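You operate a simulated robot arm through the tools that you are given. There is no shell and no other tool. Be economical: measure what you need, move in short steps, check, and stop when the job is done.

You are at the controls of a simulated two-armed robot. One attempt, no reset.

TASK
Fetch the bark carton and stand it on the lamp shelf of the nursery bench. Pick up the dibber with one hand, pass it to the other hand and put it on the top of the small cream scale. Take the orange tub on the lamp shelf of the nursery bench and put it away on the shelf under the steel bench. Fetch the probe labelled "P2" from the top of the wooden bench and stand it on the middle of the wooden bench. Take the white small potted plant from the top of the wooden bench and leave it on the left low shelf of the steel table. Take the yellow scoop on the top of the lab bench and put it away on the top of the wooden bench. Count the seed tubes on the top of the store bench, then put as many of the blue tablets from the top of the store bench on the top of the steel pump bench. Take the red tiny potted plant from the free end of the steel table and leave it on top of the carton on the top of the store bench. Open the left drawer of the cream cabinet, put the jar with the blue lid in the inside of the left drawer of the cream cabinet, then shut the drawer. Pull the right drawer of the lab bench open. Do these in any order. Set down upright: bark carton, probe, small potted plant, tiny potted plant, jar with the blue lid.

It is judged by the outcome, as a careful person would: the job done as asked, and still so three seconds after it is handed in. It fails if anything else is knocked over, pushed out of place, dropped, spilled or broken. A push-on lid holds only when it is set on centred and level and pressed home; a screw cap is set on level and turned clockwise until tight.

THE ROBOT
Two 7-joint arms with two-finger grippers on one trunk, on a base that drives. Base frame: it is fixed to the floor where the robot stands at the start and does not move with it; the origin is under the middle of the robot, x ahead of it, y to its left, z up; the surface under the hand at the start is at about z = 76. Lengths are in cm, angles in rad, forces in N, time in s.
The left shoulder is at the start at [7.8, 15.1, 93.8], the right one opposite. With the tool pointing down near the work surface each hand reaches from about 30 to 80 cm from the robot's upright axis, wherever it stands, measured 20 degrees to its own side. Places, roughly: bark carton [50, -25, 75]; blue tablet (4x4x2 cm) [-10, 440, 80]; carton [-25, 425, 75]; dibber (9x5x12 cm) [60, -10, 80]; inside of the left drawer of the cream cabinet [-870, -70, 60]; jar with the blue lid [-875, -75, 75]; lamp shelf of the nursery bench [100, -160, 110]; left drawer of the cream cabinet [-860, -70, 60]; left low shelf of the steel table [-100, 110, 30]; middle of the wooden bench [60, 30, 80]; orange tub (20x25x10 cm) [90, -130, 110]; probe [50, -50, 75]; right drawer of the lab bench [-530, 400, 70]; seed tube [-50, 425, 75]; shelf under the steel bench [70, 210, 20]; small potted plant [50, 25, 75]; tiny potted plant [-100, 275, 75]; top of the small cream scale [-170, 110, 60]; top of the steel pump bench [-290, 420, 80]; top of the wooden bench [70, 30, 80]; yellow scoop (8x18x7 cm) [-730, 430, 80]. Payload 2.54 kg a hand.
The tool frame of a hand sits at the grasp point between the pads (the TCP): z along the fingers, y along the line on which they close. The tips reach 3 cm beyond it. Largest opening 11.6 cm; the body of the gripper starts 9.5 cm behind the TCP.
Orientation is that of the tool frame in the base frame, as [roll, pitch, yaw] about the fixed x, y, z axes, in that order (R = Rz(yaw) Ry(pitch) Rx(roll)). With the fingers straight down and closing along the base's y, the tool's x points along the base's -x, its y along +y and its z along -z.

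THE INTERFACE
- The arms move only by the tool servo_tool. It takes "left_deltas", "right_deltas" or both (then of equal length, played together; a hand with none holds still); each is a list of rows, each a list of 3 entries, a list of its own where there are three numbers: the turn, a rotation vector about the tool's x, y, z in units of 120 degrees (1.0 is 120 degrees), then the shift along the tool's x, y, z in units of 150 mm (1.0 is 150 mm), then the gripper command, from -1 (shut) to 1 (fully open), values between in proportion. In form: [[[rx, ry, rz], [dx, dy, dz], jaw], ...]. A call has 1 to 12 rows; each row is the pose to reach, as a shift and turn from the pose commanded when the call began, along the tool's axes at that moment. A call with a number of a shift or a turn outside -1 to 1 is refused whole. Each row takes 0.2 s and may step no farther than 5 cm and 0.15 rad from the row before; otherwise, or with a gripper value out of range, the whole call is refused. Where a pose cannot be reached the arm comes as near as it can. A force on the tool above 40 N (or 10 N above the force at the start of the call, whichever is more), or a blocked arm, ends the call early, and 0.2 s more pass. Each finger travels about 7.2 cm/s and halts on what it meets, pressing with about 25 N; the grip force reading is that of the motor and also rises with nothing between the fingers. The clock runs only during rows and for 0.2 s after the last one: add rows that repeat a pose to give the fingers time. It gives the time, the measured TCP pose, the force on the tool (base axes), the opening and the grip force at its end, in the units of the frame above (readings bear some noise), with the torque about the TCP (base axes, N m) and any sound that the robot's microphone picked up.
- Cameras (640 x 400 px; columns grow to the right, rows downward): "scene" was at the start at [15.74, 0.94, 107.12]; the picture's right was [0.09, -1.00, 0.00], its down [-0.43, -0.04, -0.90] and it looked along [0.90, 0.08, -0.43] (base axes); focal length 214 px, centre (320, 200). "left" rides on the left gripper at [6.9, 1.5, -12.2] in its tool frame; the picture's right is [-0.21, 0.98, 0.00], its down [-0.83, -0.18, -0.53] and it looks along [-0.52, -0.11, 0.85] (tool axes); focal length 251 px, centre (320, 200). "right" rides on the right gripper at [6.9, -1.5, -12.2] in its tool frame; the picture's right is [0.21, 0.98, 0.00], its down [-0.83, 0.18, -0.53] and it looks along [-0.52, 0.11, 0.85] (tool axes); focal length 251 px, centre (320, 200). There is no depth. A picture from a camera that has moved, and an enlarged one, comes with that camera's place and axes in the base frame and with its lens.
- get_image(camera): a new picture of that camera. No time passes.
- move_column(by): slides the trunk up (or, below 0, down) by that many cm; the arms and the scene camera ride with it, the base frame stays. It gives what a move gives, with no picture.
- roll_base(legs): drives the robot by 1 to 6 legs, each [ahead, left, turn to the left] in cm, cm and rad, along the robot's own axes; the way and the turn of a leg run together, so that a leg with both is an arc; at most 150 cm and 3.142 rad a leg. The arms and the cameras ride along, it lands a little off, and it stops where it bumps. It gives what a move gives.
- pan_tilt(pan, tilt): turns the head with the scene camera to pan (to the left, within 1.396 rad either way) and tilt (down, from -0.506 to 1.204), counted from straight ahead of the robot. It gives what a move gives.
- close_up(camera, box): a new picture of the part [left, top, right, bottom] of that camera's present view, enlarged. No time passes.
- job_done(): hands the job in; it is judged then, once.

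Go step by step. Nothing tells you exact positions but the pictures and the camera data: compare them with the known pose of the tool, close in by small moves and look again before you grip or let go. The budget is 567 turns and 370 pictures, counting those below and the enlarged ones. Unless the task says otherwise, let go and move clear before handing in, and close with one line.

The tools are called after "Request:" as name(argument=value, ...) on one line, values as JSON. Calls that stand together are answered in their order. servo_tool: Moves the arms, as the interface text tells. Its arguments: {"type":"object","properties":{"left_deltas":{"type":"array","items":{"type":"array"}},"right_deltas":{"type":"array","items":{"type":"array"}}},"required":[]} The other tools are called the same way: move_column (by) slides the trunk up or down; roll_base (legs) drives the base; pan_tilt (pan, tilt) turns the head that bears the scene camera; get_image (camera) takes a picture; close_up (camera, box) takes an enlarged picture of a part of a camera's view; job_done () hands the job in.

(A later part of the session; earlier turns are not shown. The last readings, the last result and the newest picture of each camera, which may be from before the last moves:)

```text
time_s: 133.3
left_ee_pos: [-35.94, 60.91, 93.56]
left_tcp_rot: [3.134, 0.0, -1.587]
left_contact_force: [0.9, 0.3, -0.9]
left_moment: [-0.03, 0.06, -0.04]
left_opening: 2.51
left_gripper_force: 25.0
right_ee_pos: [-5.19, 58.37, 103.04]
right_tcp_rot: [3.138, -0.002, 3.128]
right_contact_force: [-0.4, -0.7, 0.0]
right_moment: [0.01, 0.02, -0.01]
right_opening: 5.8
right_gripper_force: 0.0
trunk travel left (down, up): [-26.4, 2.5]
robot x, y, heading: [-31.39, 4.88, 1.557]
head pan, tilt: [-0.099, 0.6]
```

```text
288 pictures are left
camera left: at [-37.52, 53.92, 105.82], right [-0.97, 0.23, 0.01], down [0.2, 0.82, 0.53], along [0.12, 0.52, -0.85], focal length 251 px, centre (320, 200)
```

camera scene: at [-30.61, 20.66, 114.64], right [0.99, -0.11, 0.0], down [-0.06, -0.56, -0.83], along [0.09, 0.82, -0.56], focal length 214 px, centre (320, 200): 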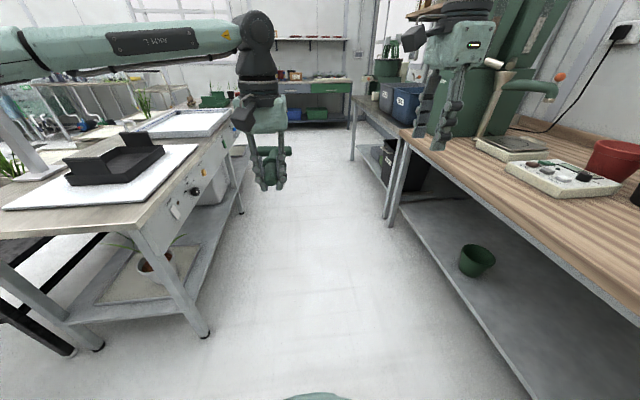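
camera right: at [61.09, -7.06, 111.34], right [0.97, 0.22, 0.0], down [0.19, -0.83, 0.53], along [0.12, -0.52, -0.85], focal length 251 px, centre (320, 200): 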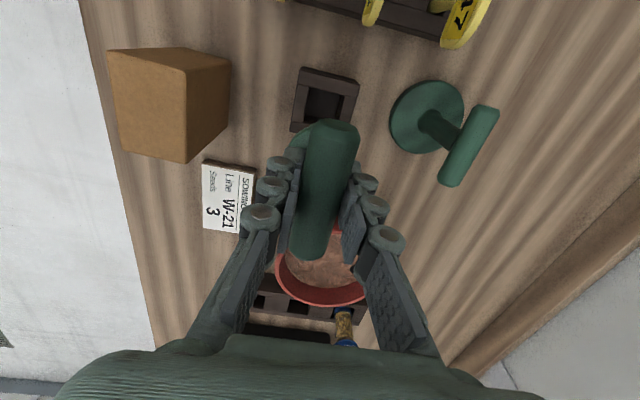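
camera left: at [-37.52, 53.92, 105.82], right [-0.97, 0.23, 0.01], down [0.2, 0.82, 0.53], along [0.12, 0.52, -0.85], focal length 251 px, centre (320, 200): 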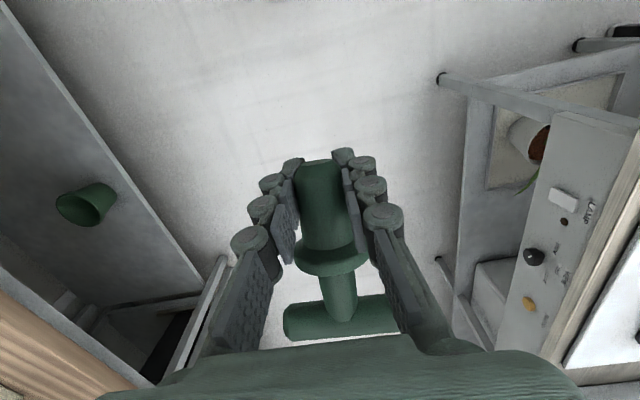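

Request:
roll_base(legs=[[130, 0, 0.01]])

Request:
pan_tilt(pan=1.2, tilt=0.4)

Request:
get_image(camera="scene")

Request:
pan_tilt(pan=0.35, tilt=0.4)

Request:
get_image(camera="scene")

```text
time_s: 139.7
left_ee_pos: [-33.71, 187.58, 93.54]
left_tcp_rot: [3.134, 0.002, -1.591]
left_contact_force: [-0.2, 0.4, 0.2]
left_moment: [-0.07, 0.03, 0.01]
left_opening: 2.48
left_gripper_force: 24.4
right_ee_pos: [-2.98, 184.94, 103.01]
right_tcp_rot: [3.138, -0.003, 3.121]
right_contact_force: [-0.2, 0.6, 0.4]
right_moment: [-0.02, -0.03, -0.01]
right_opening: 5.78
right_gripper_force: 0.0
trunk travel left (down, up): [-26.4, 2.5]
robot x, y, heading: [-29.59, 131.48, 1.554]
head pan, tilt: [-0.099, 0.6]
```

```text
time_s: 141.1
left_ee_pos: [-33.7, 187.53, 93.62]
left_tcp_rot: [3.132, 0.002, -1.589]
left_contact_force: [-0.3, -0.2, -0.5]
left_moment: [-0.02, 0.0, -0.01]
left_opening: 2.48
left_gripper_force: 25.3
right_ee_pos: [-2.85, 184.9, 103.04]
right_tcp_rot: [3.14, 0.0, 3.121]
right_contact_force: [-0.2, 0.0, -0.5]
right_moment: [0.01, 0.01, 0.03]
right_opening: 5.82
right_gripper_force: 0.0
trunk travel left (down, up): [-26.4, 2.5]
robot x, y, heading: [-29.57, 131.64, 1.55]
head pan, tilt: [1.201, 0.4]
```

```text
287 pictures are left
camera scene: at [-38.03, 142.05, 116.46], right [0.38, 0.93, 0.0], down [0.36, -0.15, -0.92], along [-0.85, 0.35, -0.39], focal length 214 px, centre (320, 200)
```

scene: 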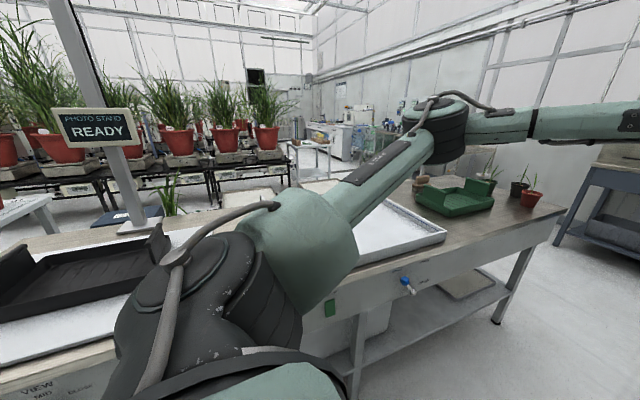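

```text
time_s: 142.3
left_ee_pos: [-33.7, 187.53, 93.54]
left_tcp_rot: [3.132, 0.002, -1.589]
left_contact_force: [0.7, 0.3, -0.4]
left_moment: [-0.02, 0.02, 0.0]
left_opening: 2.5
left_gripper_force: 24.6
right_ee_pos: [-2.95, 185.06, 103.02]
right_tcp_rot: [3.138, -0.003, 3.122]
right_contact_force: [-0.5, 0.2, 0.0]
right_moment: [0.01, -0.01, 0.02]
right_opening: 5.81
right_gripper_force: 0.0
trunk travel left (down, up): [-26.4, 2.5]
robot x, y, heading: [-29.33, 131.98, 1.554]
head pan, tilt: [0.351, 0.4]
```

```text
286 pictures are left
camera scene: at [-32.49, 147.29, 116.46], right [0.94, 0.33, 0.0], down [0.13, -0.37, -0.92], along [-0.3, 0.87, -0.39], focal length 214 px, centre (320, 200)
```

scene: 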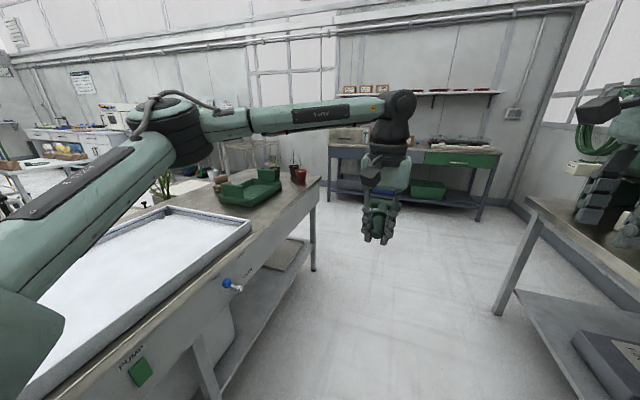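

Request:
roll_base(legs=[[120, 0, 0.01]])

Request:
pan_tilt(pan=1.35, tilt=0.4)

Request:
get_image(camera="scene")

Request:
pan_tilt(pan=0.5, tilt=0.4)

Request:
get_image(camera="scene")

```text
time_s: 148.5
left_ee_pos: [-36.54, 309.91, 93.47]
left_tcp_rot: [3.133, 0.002, -1.546]
left_contact_force: [-0.6, 0.1, -0.7]
left_moment: [-0.07, -0.02, 0.01]
left_opening: 2.45
left_gripper_force: 25.2
right_ee_pos: [-5.85, 308.93, 102.98]
right_tcp_rot: [3.138, -0.002, -3.118]
right_contact_force: [-0.4, -0.2, -0.5]
right_moment: [0.0, 0.02, -0.03]
right_opening: 5.8
right_gripper_force: 0.0
trunk travel left (down, up): [-26.4, 2.5]
robot x, y, heading: [-29.9, 254.36, 1.597]
head pan, tilt: [0.351, 0.4]
```

```text
time_s: 149.8
left_ee_pos: [-36.7, 309.98, 93.53]
left_tcp_rot: [3.132, 0.001, -1.543]
left_contact_force: [0.1, -0.5, -0.2]
left_moment: [-0.07, 0.0, -0.02]
left_opening: 2.44
left_gripper_force: 25.4
right_ee_pos: [-5.87, 308.86, 103.04]
right_tcp_rot: [3.138, -0.001, -3.115]
right_contact_force: [0.2, 0.2, 0.3]
right_moment: [0.0, -0.02, 0.02]
right_opening: 5.8
right_gripper_force: 0.0
trunk travel left (down, up): [-26.4, 2.5]
robot x, y, heading: [-29.95, 254.35, 1.602]
head pan, tilt: [1.349, 0.4]
```

```text
285 pictures are left
camera scene: at [-39.34, 263.02, 116.46], right [0.19, 0.98, 0.0], down [0.38, -0.08, -0.92], along [-0.9, 0.18, -0.39], focal length 214 px, centre (320, 200)
```

scene: 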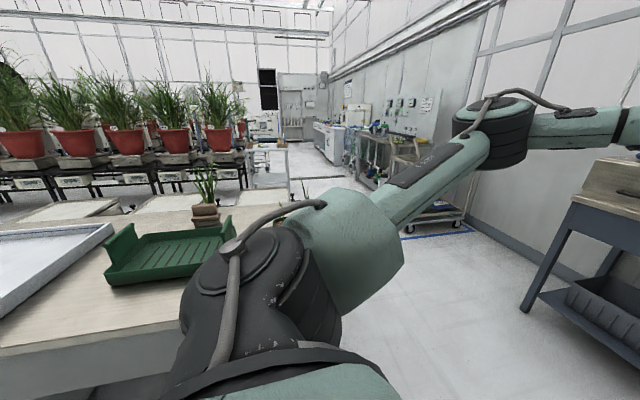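

```text
time_s: 150.9
left_ee_pos: [-36.8, 309.97, 93.52]
left_tcp_rot: [3.133, 0.002, -1.546]
left_contact_force: [0.3, 0.4, 0.5]
left_moment: [-0.03, 0.0, -0.02]
left_opening: 2.44
left_gripper_force: 24.8
right_ee_pos: [-5.73, 308.9, 103.02]
right_tcp_rot: [3.138, -0.001, -3.116]
right_contact_force: [0.1, 0.4, -0.1]
right_moment: [0.0, 0.0, -0.02]
right_opening: 5.78
right_gripper_force: 0.1
trunk travel left (down, up): [-26.4, 2.5]
robot x, y, heading: [-29.64, 254.39, 1.597]
head pan, tilt: [0.499, 0.4]
```

```text
284 pictures are left
camera scene: at [-34.91, 269.23, 116.46], right [0.86, 0.5, 0.0], down [0.2, -0.34, -0.92], along [-0.46, 0.8, -0.39], focal length 214 px, centre (320, 200)
```

scene: 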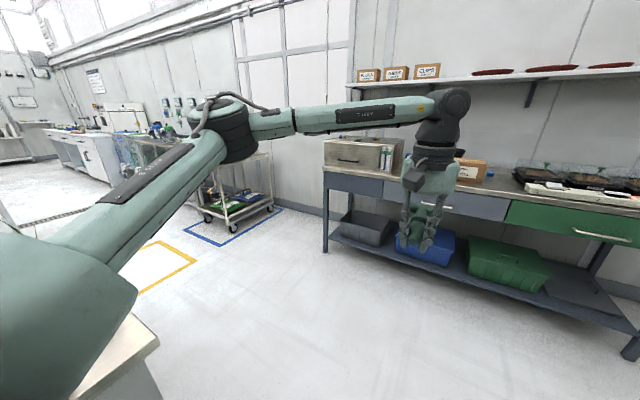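

Request:
get_image(camera="left")

Request:
roll_base(legs=[[60, 0, 0], [0, 0, 1.55]])

Request:
pan_tilt(pan=0.6, tilt=0.4)

Request:
get_image(camera="scene")

```text
283 pictures are left
camera left: at [-37.9, 302.95, 105.79], right [-0.98, 0.19, 0.01], down [0.16, 0.83, 0.53], along [0.09, 0.53, -0.85], focal length 251 px, centre (320, 200)
```

left: 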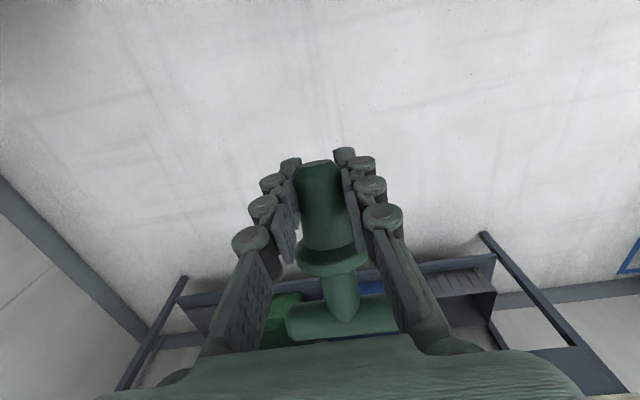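

```text
time_s: 158.2
left_ee_pos: [-87.39, 309.02, 93.55]
left_tcp_rot: [3.134, 0.002, -0.006]
left_contact_force: [0.9, 0.0, -1.1]
left_moment: [-0.02, -0.03, 0.0]
left_opening: 2.39
left_gripper_force: 25.7
right_ee_pos: [-85.24, 339.65, 103.0]
right_tcp_rot: [3.139, -0.001, -1.577]
right_contact_force: [0.8, -0.1, -0.5]
right_moment: [-0.01, -0.04, -0.01]
right_opening: 5.81
right_gripper_force: 0.0
trunk travel left (down, up): [-26.4, 2.5]
robot x, y, heading: [-31.23, 314.11, 3.137]
head pan, tilt: [0.499, 0.4]
```

```text
time_s: 158.8
left_ee_pos: [-87.24, 308.94, 93.63]
left_tcp_rot: [3.134, 0.002, -0.008]
left_contact_force: [0.4, 0.2, -0.9]
left_moment: [0.0, -0.04, -0.01]
left_opening: 2.38
left_gripper_force: 24.9
right_ee_pos: [-85.1, 339.74, 103.02]
right_tcp_rot: [3.138, -0.002, -1.576]
right_contact_force: [0.0, -0.9, -0.5]
right_moment: [-0.01, 0.0, 0.0]
right_opening: 5.8
right_gripper_force: 0.2
trunk travel left (down, up): [-26.4, 2.5]
robot x, y, heading: [-31.23, 313.92, 3.14]
head pan, tilt: [0.6, 0.4]
```

```text
282 pictures are left
camera scene: at [-46.15, 308.91, 116.46], right [-0.56, 0.83, 0.0], down [0.32, 0.22, -0.92], along [-0.76, -0.52, -0.39], focal length 214 px, centre (320, 200)
```

scene: 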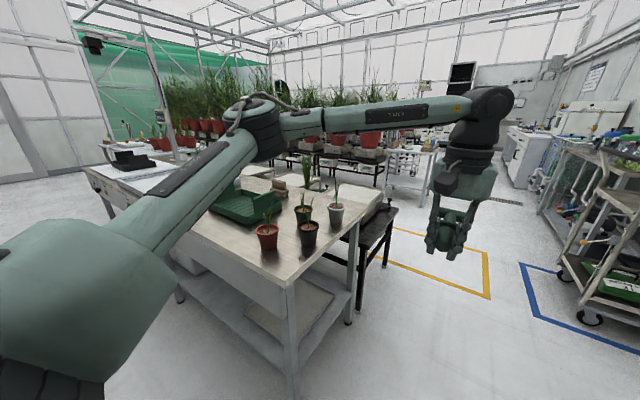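

Five tiny pots stand at the table's free end. First the dibber: I drive round the end of the table to look for the scale from its other side.

Request:
roll_base(legs=[[110, -10, 0], [95, 0, 0], [0, 0, 1.3]])

Request:
pan_tilt(pan=0.2, tilt=0.4)

Request:
get_image(camera="scene")

```text
time_s: 172.2
left_ee_pos: [-245.84, 272.99, 93.57]
left_tcp_rot: [3.133, 0.002, 1.26]
left_contact_force: [-0.1, -0.7, -1.5]
left_moment: [0.05, -0.01, 0.02]
left_opening: 2.34
left_gripper_force: 25.4
right_ee_pos: [-274.53, 284.2, 103.13]
right_tcp_rot: [3.139, -0.003, -0.312]
right_contact_force: [-0.7, -0.2, 0.2]
right_moment: [0.0, -0.01, 0.02]
right_opening: 5.78
right_gripper_force: 0.1
trunk travel left (down, up): [-26.4, 2.5]
robot x, y, heading: [-233.9, 327.86, -1.88]
head pan, tilt: [0.6, 0.4]
```

```text
time_s: 173.1
left_ee_pos: [-245.88, 273.15, 93.65]
left_tcp_rot: [3.134, 0.001, 1.261]
left_contact_force: [0.4, 0.7, -0.8]
left_moment: [0.02, -0.05, 0.0]
left_opening: 2.33
left_gripper_force: 24.9
right_ee_pos: [-274.51, 284.25, 103.05]
right_tcp_rot: [3.139, 0.0, -0.311]
right_contact_force: [0.7, 0.9, 0.8]
right_moment: [0.04, -0.03, 0.02]
right_opening: 5.79
right_gripper_force: 0.1
trunk travel left (down, up): [-26.4, 2.5]
robot x, y, heading: [-233.95, 327.7, -1.886]
head pan, tilt: [0.201, 0.4]
```

```text
281 pictures are left
camera scene: at [-237.11, 312.21, 116.46], right [-0.99, 0.11, 0.0], down [0.04, 0.39, -0.92], along [-0.1, -0.92, -0.39], focal length 214 px, centre (320, 200)
```

scene: 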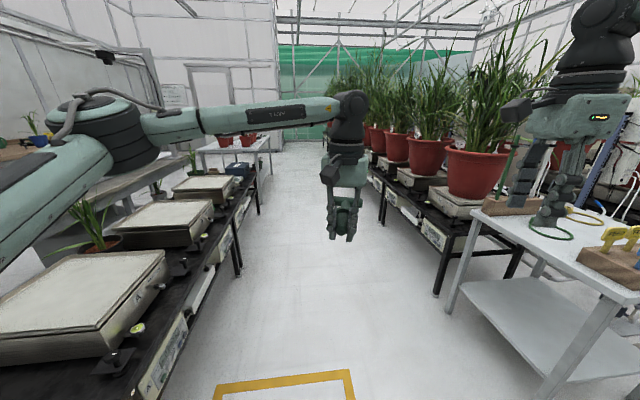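

The low black bench carries several scales; the one by the blue box must be the small one. I drive down this aisle for a closer look.

Request:
roll_base(legs=[[0, 0, 0.3], [110, 0, 0]])

Request:
pan_tilt(pan=0.6, tilt=0.5)

Request:
get_image(camera="scene")

```text
time_s: 179.7
left_ee_pos: [-231.2, 161.63, 93.53]
left_tcp_rot: [3.133, 0.002, 1.552]
left_contact_force: [-0.3, 0.5, -0.2]
left_moment: [0.03, 0.03, 0.01]
left_opening: 2.32
left_gripper_force: 25.0
right_ee_pos: [-261.91, 164.0, 103.04]
right_tcp_rot: [3.137, -0.002, -0.02]
right_contact_force: [-0.3, -0.3, -0.3]
right_moment: [0.03, -0.01, 0.01]
right_opening: 5.81
right_gripper_force: 0.0
trunk travel left (down, up): [-26.4, 2.5]
robot x, y, heading: [-235.6, 217.45, -1.59]
head pan, tilt: [0.201, 0.4]
```

```text
time_s: 180.6
left_ee_pos: [-231.3, 161.53, 93.51]
left_tcp_rot: [3.133, 0.0, 1.552]
left_contact_force: [-0.4, -0.1, -0.3]
left_moment: [0.04, -0.05, 0.01]
left_opening: 2.32
left_gripper_force: 25.1
right_ee_pos: [-261.84, 164.04, 103.09]
right_tcp_rot: [3.138, -0.002, -0.018]
right_contact_force: [0.4, 0.4, 0.0]
right_moment: [-0.02, 0.03, 0.04]
right_opening: 5.81
right_gripper_force: 0.2
trunk travel left (down, up): [-26.4, 2.5]
robot x, y, heading: [-235.48, 217.67, -1.59]
head pan, tilt: [0.6, 0.499]
```

```text
280 pictures are left
camera scene: at [-230.79, 203.12, 115.55], right [-0.84, -0.55, 0.0], down [-0.26, 0.4, -0.88], along [0.48, -0.73, -0.48], focal length 214 px, centre (320, 200)
```

scene: 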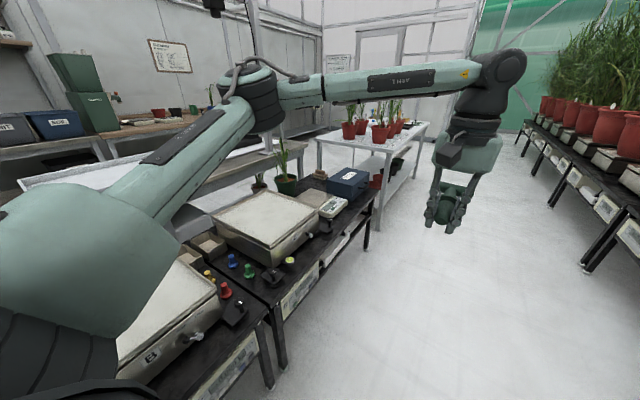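

Request:
close_up(camera="scene", box=[260, 150, 400, 260])

```text
3.64 times, centred on (330, 205) of scene
camera zoom: at [-230.79, 203.12, 115.55], right [-0.84, -0.55, 0.0], down [-0.26, 0.4, -0.88], along [0.48, -0.73, -0.48], focal length 780 px, centre (284, 182)
```

zoom: 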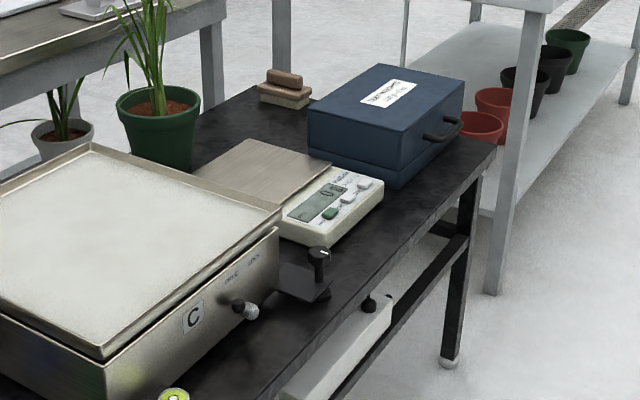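

The small scale's platform is centred at about (-165.5, 110), z≈55.5. I turn to face the bench, then slide sideways to it.

Request:
roll_base(legs=[[0, 0, 1.59], [0, -108, 0]])

Request:
pan_tilt(pan=0.1, tilt=0.6)

Request:
get_image(camera="scene")

```text
time_s: 195.2
left_ee_pos: [-181.59, 113.22, 93.59]
left_tcp_rot: [3.133, 0.002, 3.116]
left_contact_force: [-0.2, -0.6, -1.3]
left_moment: [0.02, 0.01, 0.0]
left_opening: 2.33
left_gripper_force: 24.2
right_ee_pos: [-184.26, 82.44, 103.05]
right_tcp_rot: [3.138, -0.001, 1.546]
right_contact_force: [0.0, 0.3, 0.4]
right_moment: [-0.03, -0.02, 0.0]
right_opening: 5.78
right_gripper_force: 0.1
trunk travel left (down, up): [-26.4, 2.5]
robot x, y, heading: [-237.8, 109.44, -0.021]
head pan, tilt: [0.6, 0.499]
```

```text
time_s: 196.2
left_ee_pos: [-181.68, 113.15, 93.5]
left_tcp_rot: [3.133, 0.002, 3.116]
left_contact_force: [0.7, -0.1, -0.5]
left_moment: [-0.01, 0.03, -0.03]
left_opening: 2.3
left_gripper_force: 25.7
right_ee_pos: [-184.43, 82.53, 103.1]
right_tcp_rot: [3.138, -0.002, 1.545]
right_contact_force: [-0.5, -0.1, -1.0]
right_moment: [0.0, 0.0, -0.01]
right_opening: 5.81
right_gripper_force: 0.1
trunk travel left (down, up): [-26.4, 2.5]
robot x, y, heading: [-237.64, 109.31, -0.018]
head pan, tilt: [0.099, 0.6]
```

```text
278 pictures are left
camera scene: at [-222.17, 109.87, 114.64], right [0.08, -1.0, 0.0], down [-0.56, -0.04, -0.83], along [0.82, 0.06, -0.56], focal length 214 px, centre (320, 200)
```

scene: 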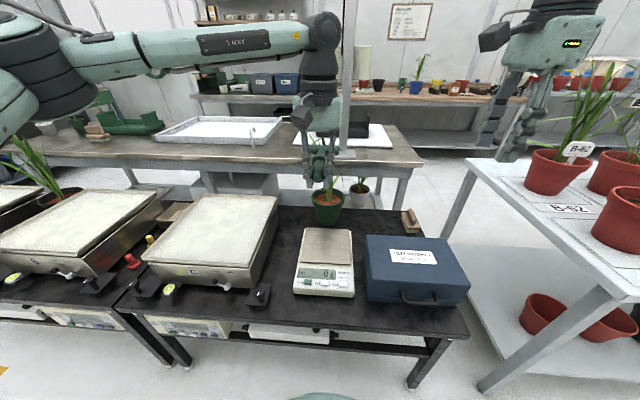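

Request:
move_column(by=-20)

Request:
servo_tool(left_deltas=[[[0, 0, 0], [-0.25, -0.05, 0], -1], [[0, 0, 0], [-0.5, -0.1, 0], -1], [[0, 0, 0], [-0.73, -0.13, 0.1], -1], [[0, 0, 0], [-0.73, -0.13, 0.4], -1], [[0, 0, 0], [-0.73, -0.13, 0.6], -1], [[0, 0, 0], [-0.73, -0.13, 0.75], -1], [[0, 0, 0], [-0.73, -0.13, 0.75], -1]])

Request:
get_image(camera="left")

Request:
get_image(camera="scene")

```text
time_s: 198.3
left_ee_pos: [-181.53, 113.07, 73.55]
left_tcp_rot: [3.133, 0.002, 3.117]
left_contact_force: [-0.3, -0.7, -0.5]
left_moment: [-0.02, 0.04, 0.0]
left_opening: 2.3
left_gripper_force: 24.8
right_ee_pos: [-184.34, 82.57, 83.05]
right_tcp_rot: [3.137, -0.002, 1.545]
right_contact_force: [-1.1, 0.9, -0.7]
right_moment: [0.01, 0.01, -0.01]
right_opening: 5.79
right_gripper_force: 0.0
trunk travel left (down, up): [-6.4, 22.5]
robot x, y, heading: [-237.76, 109.46, -0.026]
head pan, tilt: [0.099, 0.6]
```

```text
time_s: 199.9
left_ee_pos: [-170.73, 111.01, 62.06]
left_tcp_rot: [3.133, 0.001, 3.118]
left_contact_force: [-0.5, -0.4, -0.2]
left_moment: [0.03, 0.04, 0.01]
left_opening: 2.29
left_gripper_force: 25.0
right_ee_pos: [-184.31, 82.55, 82.97]
right_tcp_rot: [3.138, -0.001, 1.546]
right_contact_force: [-0.3, 0.5, -0.1]
right_moment: [0.03, 0.04, -0.03]
right_opening: 5.81
right_gripper_force: 0.0
trunk travel left (down, up): [-6.4, 22.5]
robot x, y, heading: [-237.71, 109.27, -0.022]
head pan, tilt: [0.099, 0.6]
```

```text
277 pictures are left
camera left: at [-177.63, 112.53, 74.27], right [0.24, 0.97, 0.01], down [0.82, -0.21, 0.53], along [0.52, -0.12, -0.85], focal length 251 px, centre (320, 200)
```

left: 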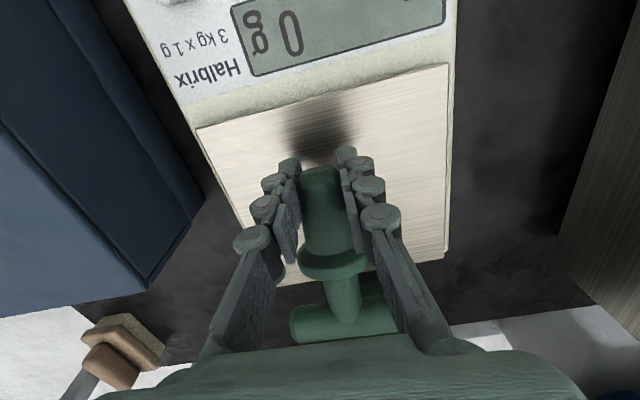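

```text
276 pictures are left
camera scene: at [-222.17, 109.87, 94.64], right [0.08, -1.0, 0.0], down [-0.56, -0.04, -0.82], along [0.82, 0.06, -0.57], focal length 214 px, centre (320, 200)
```

scene: 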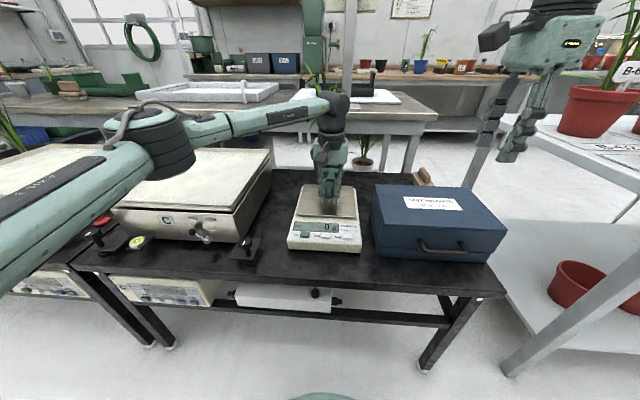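

Request:
servo_tool(left_deltas=[[[0, 0, 0], [0.09, 0.02, 0.05], -1], [[0, 0, 0], [0.09, 0.02, 0.12], -1], [[0, 0, 0], [0.09, 0.02, 0.17], -1], [[0, 0, 0], [0.09, 0.02, 0.2], -1], [[0, 0, 0], [0.09, 0.02, 0.2], -1]])

```text
time_s: 201.1
left_ee_pos: [-172.05, 111.22, 59.77]
left_tcp_rot: [3.133, 0.008, 3.117]
left_contact_force: [-2.2, 1.8, 33.0]
left_moment: [-0.08, 0.43, -0.04]
left_opening: 2.3
left_gripper_force: 24.8
right_ee_pos: [-184.44, 82.42, 83.22]
right_tcp_rot: [3.134, -0.002, 1.547]
right_contact_force: [0.0, -0.5, 0.1]
right_moment: [-0.02, 0.0, -0.01]
right_opening: 5.79
right_gripper_force: 0.1
trunk travel left (down, up): [-6.4, 22.5]
robot x, y, heading: [-237.45, 109.7, -0.026]
head pan, tilt: [0.099, 0.6]
```

Request:
servo_tool(left_deltas=[[[0, 0, 0], [0, 0, -0.03], -1], [[0, 0, 0], [0, 0, -0.03], -1]])

Request:
get_image(camera="left")

```text
time_s: 201.7
left_ee_pos: [-172.01, 111.36, 59.89]
left_tcp_rot: [3.134, 0.007, 3.117]
left_contact_force: [7.0, -3.3, 21.2]
left_moment: [-0.29, -0.03, 0.06]
left_opening: 2.31
left_gripper_force: 25.0
right_ee_pos: [-184.49, 82.47, 83.02]
right_tcp_rot: [3.136, -0.006, 1.545]
right_contact_force: [-0.3, 0.5, -0.3]
right_moment: [-0.01, 0.01, 0.01]
right_opening: 5.77
right_gripper_force: 0.1
trunk travel left (down, up): [-6.4, 22.5]
robot x, y, heading: [-237.84, 109.09, -0.024]
head pan, tilt: [0.099, 0.6]
```

```text
275 pictures are left
camera left: at [-179.05, 112.84, 72.07], right [0.24, 0.97, 0.01], down [0.82, -0.21, 0.54], along [0.52, -0.12, -0.84], focal length 251 px, centre (320, 200)
```

left: 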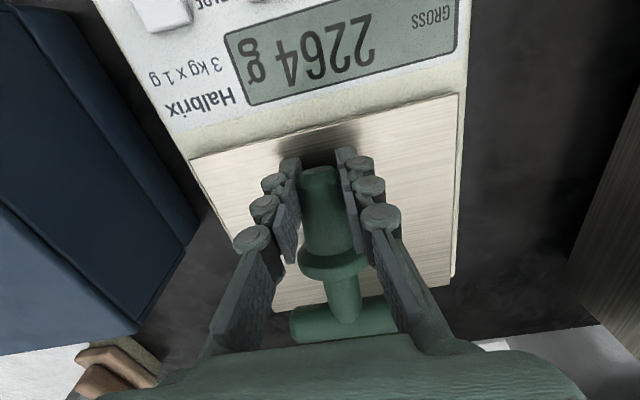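

The scale reads my pressing force. I ease up, shift 2 cm toward me for a better seat, and set it down lightly.

Request:
servo_tool(left_deltas=[[[0, 0, 0], [0, 0, -0.07], -1], [[0, 0, 0], [0.07, 0, -0.09], -1], [[0, 0, 0], [0.14, 0, -0.09], -1], [[0, 0, 0], [0.14, 0, -0.09], -1]])

Request:
servo_tool(left_deltas=[[[0, 0, 0], [0, 0, 0.03], -1], [[0, 0, 0], [0, 0, 0.045], -1], [[0, 0, 0], [0, 0, 0.045], -1]])

Request:
get_image(camera="left")

```text
time_s: 202.7
left_ee_pos: [-174.13, 111.34, 61.04]
left_tcp_rot: [3.134, 0.001, 3.117]
left_contact_force: [-0.2, 0.7, -0.9]
left_moment: [0.0, 0.01, 0.02]
left_opening: 2.29
left_gripper_force: 25.0
right_ee_pos: [-184.22, 82.56, 83.16]
right_tcp_rot: [3.137, -0.002, 1.545]
right_contact_force: [0.0, -0.2, 0.2]
right_moment: [-0.03, -0.05, -0.01]
right_opening: 5.78
right_gripper_force: 0.0
trunk travel left (down, up): [-6.4, 22.5]
robot x, y, heading: [-237.5, 109.29, -0.023]
head pan, tilt: [0.099, 0.6]
```

```text
time_s: 203.5
left_ee_pos: [-173.95, 111.37, 60.47]
left_tcp_rot: [3.133, 0.003, 3.117]
left_contact_force: [-0.1, -0.7, -1.3]
left_moment: [0.0, 0.04, -0.03]
left_opening: 2.28
left_gripper_force: 25.3
right_ee_pos: [-184.34, 82.49, 83.2]
right_tcp_rot: [3.137, -0.003, 1.547]
right_contact_force: [-0.5, 0.4, 1.0]
right_moment: [-0.04, -0.01, 0.01]
right_opening: 5.78
right_gripper_force: 0.0
trunk travel left (down, up): [-6.4, 22.5]
robot x, y, heading: [-237.34, 109.72, -0.02]
head pan, tilt: [0.099, 0.6]
```

```text
274 pictures are left
camera left: at [-181.02, 112.94, 72.65], right [0.24, 0.97, 0.01], down [0.82, -0.21, 0.53], along [0.52, -0.12, -0.85], focal length 251 px, centre (320, 200)
```

left: 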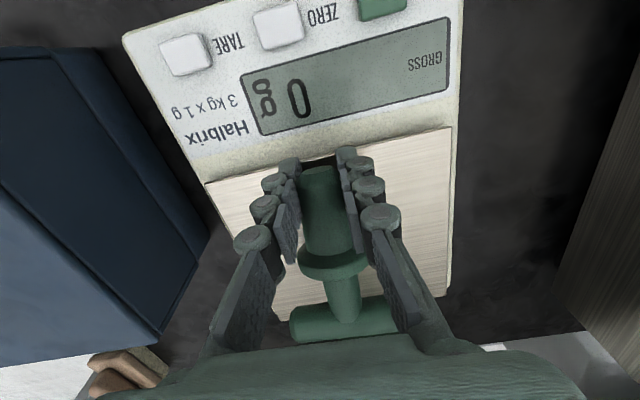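

Request:
servo_tool(left_deltas=[[[0, 0, 0], [0, 0, 0.018], -1], [[0, 0, 0], [0, 0, 0.025], -1], [[0, 0, 0], [0, 0, 0.025], -0.4], [[0, 0, 0], [0, 0, 0.025], -0.1], [[0, 0, 0], [0, 0, 0.025], 0], [[0, 0, 0], [0, 0, -0.1], 0], [[0, 0, 0], [0, 0, -0.4], 0], [[0, 0, 0], [0, 0, -0.7], 0], [[0, 0, 0], [0, 0, -1.0], 0]])

Request:
get_image(camera="left")

Request:
get_image(camera="scene")

```text
time_s: 205.5
left_ee_pos: [-174.06, 111.38, 75.63]
left_tcp_rot: [3.132, 0.001, 3.115]
left_contact_force: [0.9, 0.5, -0.2]
left_moment: [0.02, 0.0, 0.0]
left_opening: 5.79
left_gripper_force: 0.1
right_ee_pos: [-184.44, 82.42, 83.08]
right_tcp_rot: [3.138, -0.002, 1.546]
right_contact_force: [-0.5, -0.8, 0.7]
right_moment: [-0.04, 0.01, -0.01]
right_opening: 5.81
right_gripper_force: 0.2
trunk travel left (down, up): [-6.4, 22.5]
robot x, y, heading: [-237.61, 109.24, -0.03]
head pan, tilt: [0.099, 0.6]
```

```text
273 pictures are left
camera left: at [-181.12, 112.88, 87.82], right [0.24, 0.97, 0.01], down [0.82, -0.21, 0.53], along [0.52, -0.12, -0.85], focal length 251 px, centre (320, 200)
```

left: 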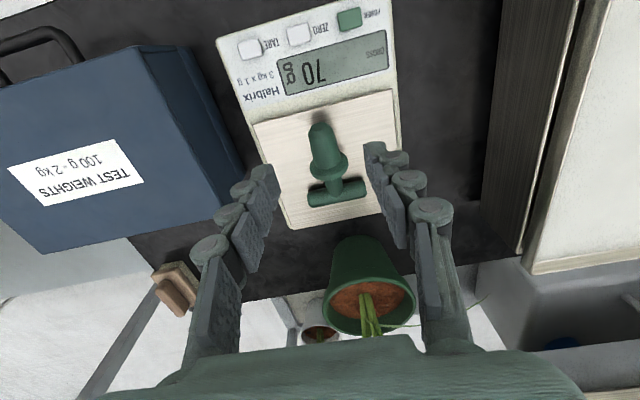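

```text
272 pictures are left
camera scene: at [-222.18, 109.86, 94.64], right [0.08, -1.0, 0.0], down [-0.56, -0.04, -0.83], along [0.82, 0.06, -0.56], focal length 214 px, centre (320, 200)
```

scene: 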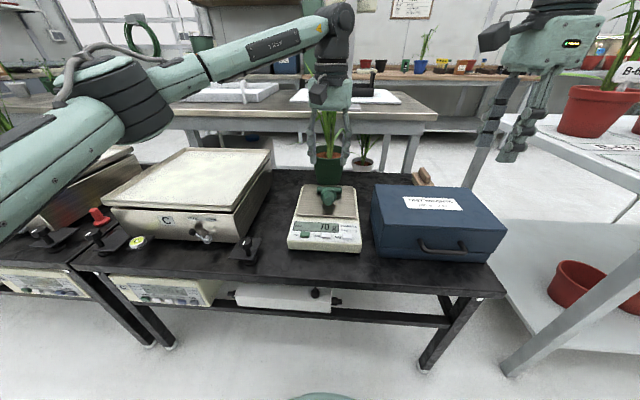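

The dibber rests on the scale (reads 70 g). Now I raise up and go back to the free end of the steel table for the red tiny plant.

Request:
move_column(by=18)

Request:
roll_base(legs=[[-10, 0, 0.02], [0, 115, 0], [0, 110, 0]])

Request:
pan_tilt(pan=0, tilt=0.4)

Request:
get_image(camera="scene")

```text
time_s: 207.5
left_ee_pos: [-174.17, 111.38, 93.4]
left_tcp_rot: [3.133, 0.003, 3.119]
left_contact_force: [-0.5, -0.4, 0.4]
left_moment: [-0.03, 0.06, 0.02]
left_opening: 5.77
left_gripper_force: 0.1
right_ee_pos: [-184.3, 82.48, 101.09]
right_tcp_rot: [3.138, -0.001, 1.549]
right_contact_force: [0.9, 0.4, -0.6]
right_moment: [-0.01, 0.01, 0.02]
right_opening: 5.79
right_gripper_force: 0.0
trunk travel left (down, up): [-24.4, 4.5]
robot x, y, heading: [-237.85, 109.53, -0.026]
head pan, tilt: [0.099, 0.6]
```

```text
time_s: 230.2
left_ee_pos: [-183.2, 339.7, 93.57]
left_tcp_rot: [3.133, 0.002, 3.138]
left_contact_force: [-0.1, -0.3, 0.3]
left_moment: [0.0, -0.01, 0.01]
left_opening: 5.78
left_gripper_force: 0.0
right_ee_pos: [-192.6, 310.47, 101.18]
right_tcp_rot: [3.137, -0.002, 1.57]
right_contact_force: [0.4, -0.1, -0.1]
right_moment: [-0.01, -0.01, -0.01]
right_opening: 5.82
right_gripper_force: 0.1
trunk travel left (down, up): [-24.4, 4.5]
robot x, y, heading: [-246.31, 336.11, -0.002]
head pan, tilt: [0.099, 0.6]
```

```text
time_s: 231.0
left_ee_pos: [-183.17, 339.68, 93.55]
left_tcp_rot: [3.133, 0.002, 3.137]
left_contact_force: [0.4, 0.6, 0.3]
left_moment: [0.0, -0.02, 0.0]
left_opening: 5.81
left_gripper_force: 0.0
right_ee_pos: [-192.64, 310.7, 101.09]
right_tcp_rot: [3.139, -0.004, 1.569]
right_contact_force: [0.6, -0.8, 0.7]
right_moment: [-0.01, -0.01, -0.02]
right_opening: 5.81
right_gripper_force: 0.0
trunk travel left (down, up): [-24.4, 4.5]
robot x, y, heading: [-246.39, 336.31, -0.0]
head pan, tilt: [0.0, 0.4]
```

```text
271 pictures are left
camera scene: at [-230.66, 336.25, 114.46], right [0.0, -1.0, 0.0], down [-0.39, 0.0, -0.92], along [0.92, 0.0, -0.39], focal length 214 px, centre (320, 200)
```

scene: 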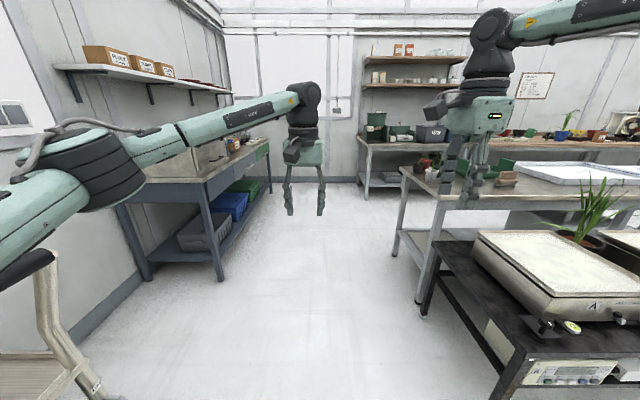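

Request:
roll_base(legs=[[148, 6, 0], [0, 0, -1.57]])

Request:
get_image(camera="scene")

```text
time_s: 242.3
left_ee_pos: [-96.38, 277.72, 93.52]
left_tcp_rot: [3.134, 0.003, 1.535]
left_contact_force: [-0.4, 0.6, 0.1]
left_moment: [0.0, -0.01, 0.02]
left_opening: 5.79
left_gripper_force: 0.0
right_ee_pos: [-125.05, 288.07, 100.98]
right_tcp_rot: [3.138, -0.002, -0.036]
right_contact_force: [0.4, -1.4, -0.7]
right_moment: [0.0, 0.01, 0.01]
right_opening: 5.81
right_gripper_force: 0.0
trunk travel left (down, up): [-24.4, 4.5]
robot x, y, heading: [-97.52, 341.05, -1.605]
head pan, tilt: [0.0, 0.4]
```

```text
270 pictures are left
camera scene: at [-98.52, 325.18, 114.46], right [-1.0, 0.04, 0.0], down [0.01, 0.39, -0.92], along [-0.03, -0.92, -0.39], focal length 214 px, centre (320, 200)
```

scene: 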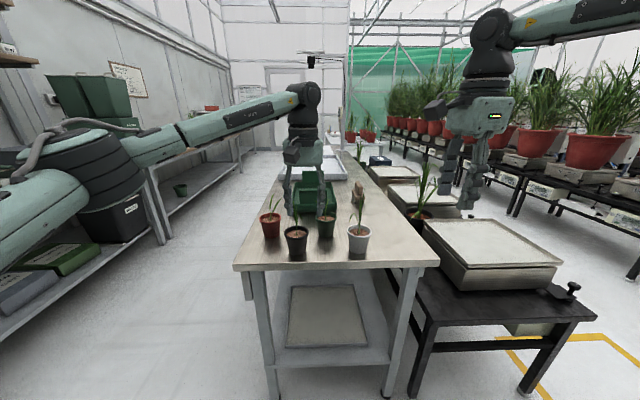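

Red pot stands at (-84, 264), nearest the table's aisle side, so I'll approach it from the aisle. I back off and drive round.

Request:
roll_base(legs=[[-12, 0, 0], [0, 98, 0], [0, 0, -1.54]])

Request:
get_image(camera="scene")

```text
time_s: 256.7
left_ee_pos: [-63.01, 345.35, 93.62]
left_tcp_rot: [3.132, 0.001, 0.011]
left_contact_force: [-0.1, -0.5, 0.3]
left_moment: [0.0, 0.02, -0.01]
left_opening: 5.82
left_gripper_force: 0.0
right_ee_pos: [-54.03, 374.53, 101.12]
right_tcp_rot: [3.138, -0.002, -1.56]
right_contact_force: [-0.2, 0.5, 0.1]
right_moment: [-0.02, 0.0, 0.02]
right_opening: 5.75
right_gripper_force: 0.1
trunk travel left (down, up): [-24.4, 4.5]
robot x, y, heading: [0.39, 349.82, -3.126]
head pan, tilt: [0.0, 0.4]
```

```text
269 pictures are left
camera scene: at [-16.09, 349.67, 114.46], right [-0.01, 1.0, 0.0], down [0.39, 0.0, -0.92], along [-0.92, -0.01, -0.39], focal length 214 px, centre (320, 200)
```

scene: 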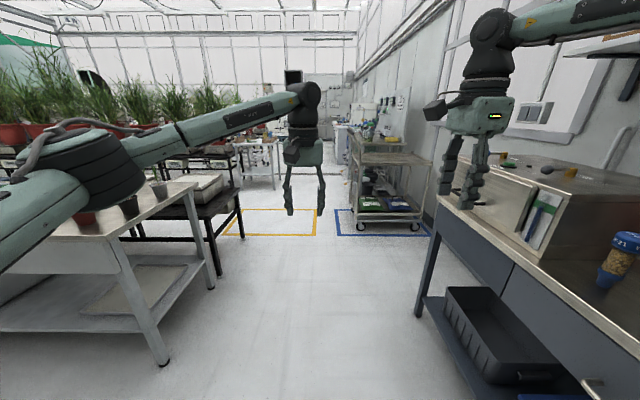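

Request:
roll_base(legs=[[0, 70, -0.015]])

Request:
pan_tilt(pan=0.15, tilt=0.5)

Request:
get_image(camera="scene")

```text
time_s: 264.0
left_ee_pos: [-62.37, 274.38, 93.47]
left_tcp_rot: [3.133, 0.002, 0.007]
left_contact_force: [0.0, 1.1, -0.1]
left_moment: [0.01, -0.01, -0.01]
left_opening: 5.8
left_gripper_force: 0.1
right_ee_pos: [-53.16, 303.56, 101.04]
right_tcp_rot: [3.138, -0.002, -1.562]
right_contact_force: [0.4, 0.6, 0.2]
right_moment: [0.01, 0.02, 0.01]
right_opening: 5.78
right_gripper_force: 0.1
trunk travel left (down, up): [-24.4, 4.5]
robot x, y, heading: [0.92, 278.29, -3.133]
head pan, tilt: [0.0, 0.4]
```

```text
time_s: 264.7
left_ee_pos: [-62.45, 274.34, 93.66]
left_tcp_rot: [3.134, 0.002, 0.007]
left_contact_force: [0.8, 0.2, -0.5]
left_moment: [0.02, 0.03, 0.0]
left_opening: 5.8
left_gripper_force: 0.1
right_ee_pos: [-53.26, 303.39, 101.08]
right_tcp_rot: [3.138, -0.001, -1.562]
right_contact_force: [0.5, 0.3, -0.3]
right_moment: [-0.01, -0.01, 0.01]
right_opening: 5.77
right_gripper_force: 0.0
trunk travel left (down, up): [-24.4, 4.5]
robot x, y, heading: [0.6, 278.52, -3.132]
head pan, tilt: [0.15, 0.499]
```

```text
268 pictures are left
camera scene: at [-15.13, 277.07, 113.55], right [-0.16, 0.99, 0.0], down [0.47, 0.08, -0.88], along [-0.87, -0.14, -0.48], focal length 214 px, centre (320, 200)
```

scene: 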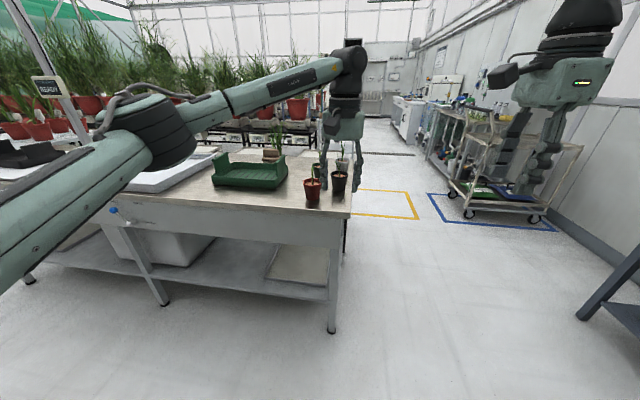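

Request:
servo_tool(left_deltas=[[[0, -0.07, 0], [0, 0.1, 0.1], 1], [[0, -0.14, 0], [0, 0.2, 0.25], 1], [[0, -0.21, 0], [0, 0.3, 0.4], 1], [[0, -0.28, 0], [0, 0.4, 0.55], 1], [[0, -0.35, 0], [0, 0.5, 0.7], 1], [[0, -0.42, 0], [0, 0.6, 0.8], 1], [[0, -0.467, 0], [0, 0.67, 0.85], 1], [[0, -0.467, 0], [0, 0.67, 0.85], 1]])

Request:
get_image(camera="left")

Request:
close_up(camera="scene", box=[250, 130, 400, 250])

```text
time_s: 266.5
left_ee_pos: [-62.34, 264.03, 80.99]
left_tcp_rot: [3.126, 0.981, -0.006]
left_contact_force: [-0.2, -0.8, 0.0]
left_moment: [0.0, -0.03, 0.02]
left_opening: 11.58
left_gripper_force: 0.1
right_ee_pos: [-53.26, 303.38, 101.1]
right_tcp_rot: [3.138, -0.002, -1.561]
right_contact_force: [0.3, -0.2, 0.2]
right_moment: [0.0, 0.0, 0.01]
right_opening: 5.82
right_gripper_force: 0.1
trunk travel left (down, up): [-24.4, 4.5]
robot x, y, heading: [0.91, 278.32, -3.136]
head pan, tilt: [0.15, 0.499]
```

```text
267 pictures are left
camera left: at [-48.36, 262.64, 82.0], right [-0.11, -0.98, 0.19], down [-0.02, 0.19, 0.98], along [-0.99, 0.11, -0.04], focal length 251 px, centre (320, 200)
```

left: 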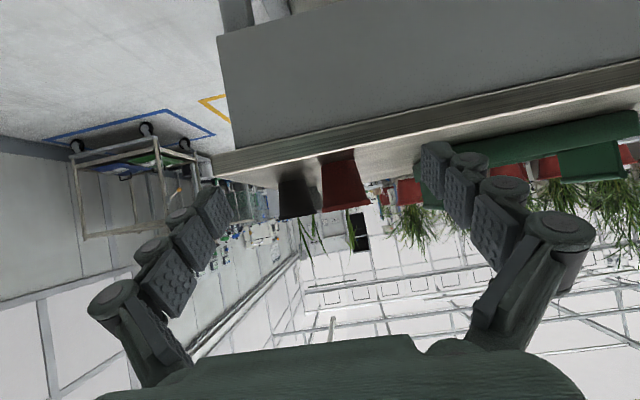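

```text
3.33 times, centred on (325, 190) of scene
camera zoom: at [-15.13, 277.07, 113.55], right [-0.16, 0.99, 0.0], down [0.47, 0.08, -0.88], along [-0.87, -0.14, -0.48], focal length 715 px, centre (303, 233)
```

zoom: 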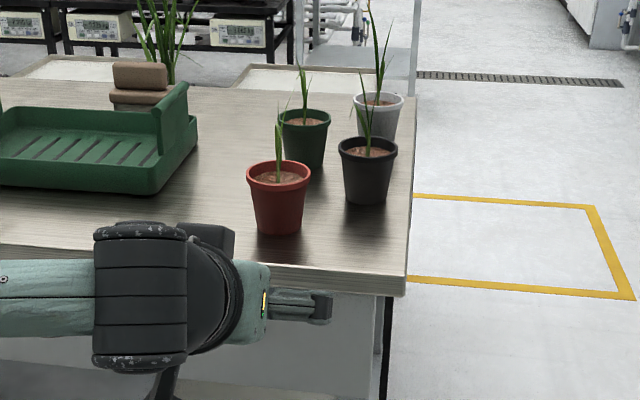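

Request:
servo_tool(left_deltas=[[[0, 0, 0], [-0.14, 0.02, 0.25], 0.6], [[0, 0, 0], [-0.29, 0.04, 0.5], 0.6], [[0, 0, 0], [-0.435, 0.06, 0.75], 0.6], [[0, 0, 0], [-0.435, 0.06, 0.75], 0.6]])

Request:
get_image(camera="left")

```text
time_s: 267.5
left_ee_pos: [-75.45, 263.02, 80.19]
left_tcp_rot: [3.126, 0.977, -0.006]
left_contact_force: [0.2, -0.2, 0.3]
left_moment: [0.01, 0.02, 0.0]
left_opening: 9.31
left_gripper_force: 0.1
right_ee_pos: [-53.15, 303.39, 101.12]
right_tcp_rot: [3.139, -0.002, -1.562]
right_contact_force: [-0.4, -0.3, 0.2]
right_moment: [-0.02, -0.01, 0.01]
right_opening: 5.8
right_gripper_force: 0.0
trunk travel left (down, up): [-24.4, 4.5]
robot x, y, heading: [1.12, 278.69, -3.135]
head pan, tilt: [0.15, 0.499]
```

```text
265 pictures are left
camera left: at [-61.45, 261.55, 81.29], right [-0.11, -0.98, 0.19], down [-0.02, 0.19, 0.98], along [-0.99, 0.11, -0.04], focal length 251 px, centre (320, 200)
```

left: 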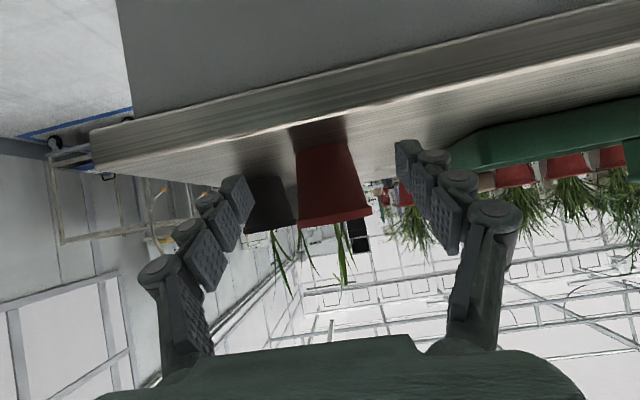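

Request:
servo_tool(left_deltas=[[[0, 0, 0], [-0.13, 0, 0.25], 0.6], [[0, 0, 0], [-0.263, 0, 0.498], 0.6], [[0, 0, 0], [-0.263, 0, 0.498], 0.3], [[0, 0, 0], [-0.263, 0, 0.498], 0], [[0, 0, 0], [-0.263, 0, 0.498], -1], [[0, 0, 0], [-0.263, 0, 0.498], -1], [[0, 0, 0], [-0.263, 0, 0.498], -1], [[0, 0, 0], [-0.263, 0, 0.498], -1]])

Request:
get_image(camera="left")

```text
time_s: 269.3
left_ee_pos: [-83.77, 262.98, 78.98]
left_tcp_rot: [3.125, 0.981, -0.007]
left_contact_force: [-1.9, 0.6, 1.3]
left_moment: [0.05, 0.0, 0.02]
left_opening: 5.87
left_gripper_force: 25.1
right_ee_pos: [-53.2, 303.4, 101.06]
right_tcp_rot: [3.138, -0.002, -1.562]
right_contact_force: [-0.3, 0.5, 0.1]
right_moment: [0.0, -0.02, 0.04]
right_opening: 5.78
right_gripper_force: 0.0
trunk travel left (down, up): [-24.4, 4.5]
robot x, y, heading: [1.3, 278.53, -3.137]
head pan, tilt: [0.15, 0.499]
```

```text
264 pictures are left
camera left: at [-69.88, 261.45, 80.09], right [-0.11, -0.98, 0.19], down [-0.02, 0.19, 0.98], along [-0.99, 0.11, -0.04], focal length 251 px, centre (320, 200)
```

left: 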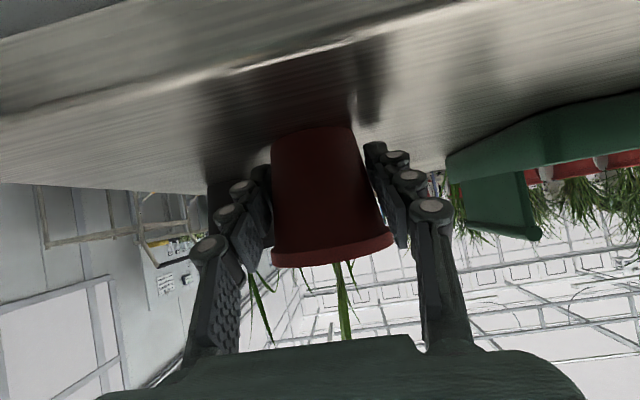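

Gripped at 5.9 cm. I lift and pull it back clear of the table.

Request:
servo_tool(left_deltas=[[[0, 0, 0], [-0.15, 0, -0.1], -1], [[0, 0, 0], [-0.4, 0, -0.27], -1], [[0, 0, 0], [-0.65, 0, -0.44], -1], [[0, 0, 0], [-0.8, 0, -0.55], -1], [[0, 0, 0], [-0.68, 0, -0.8], -1], [[0, 0, 0], [-0.55, 0, -1.0], -1]])

Request:
get_image(camera="scene")

```text
time_s: 270.7
left_ee_pos: [-75.91, 263.22, 94.19]
left_tcp_rot: [3.125, 0.98, -0.007]
left_contact_force: [0.2, 0.1, -1.1]
left_moment: [0.02, 0.02, -0.01]
left_opening: 5.83
left_gripper_force: 25.0
right_ee_pos: [-53.2, 303.42, 101.01]
right_tcp_rot: [3.138, -0.003, -1.561]
right_contact_force: [0.2, 0.5, -1.0]
right_moment: [0.0, -0.02, 0.0]
right_opening: 5.83
right_gripper_force: 0.0
trunk travel left (down, up): [-24.4, 4.5]
robot x, y, heading: [0.91, 277.98, -3.134]
head pan, tilt: [0.15, 0.499]
```

```text
263 pictures are left
camera scene: at [-15.12, 277.06, 113.55], right [-0.16, 0.99, 0.0], down [0.47, 0.08, -0.88], along [-0.87, -0.14, -0.48], focal length 214 px, centre (320, 200)
```

scene: 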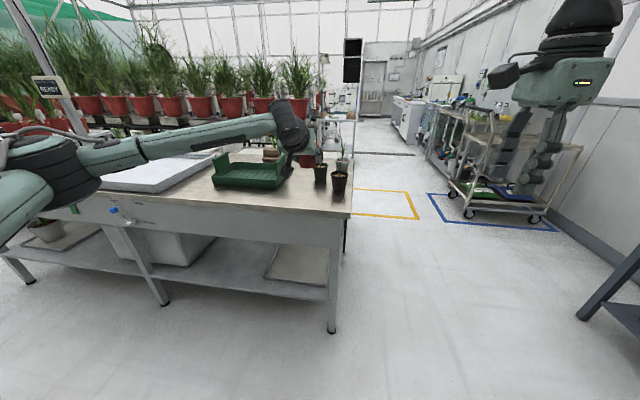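

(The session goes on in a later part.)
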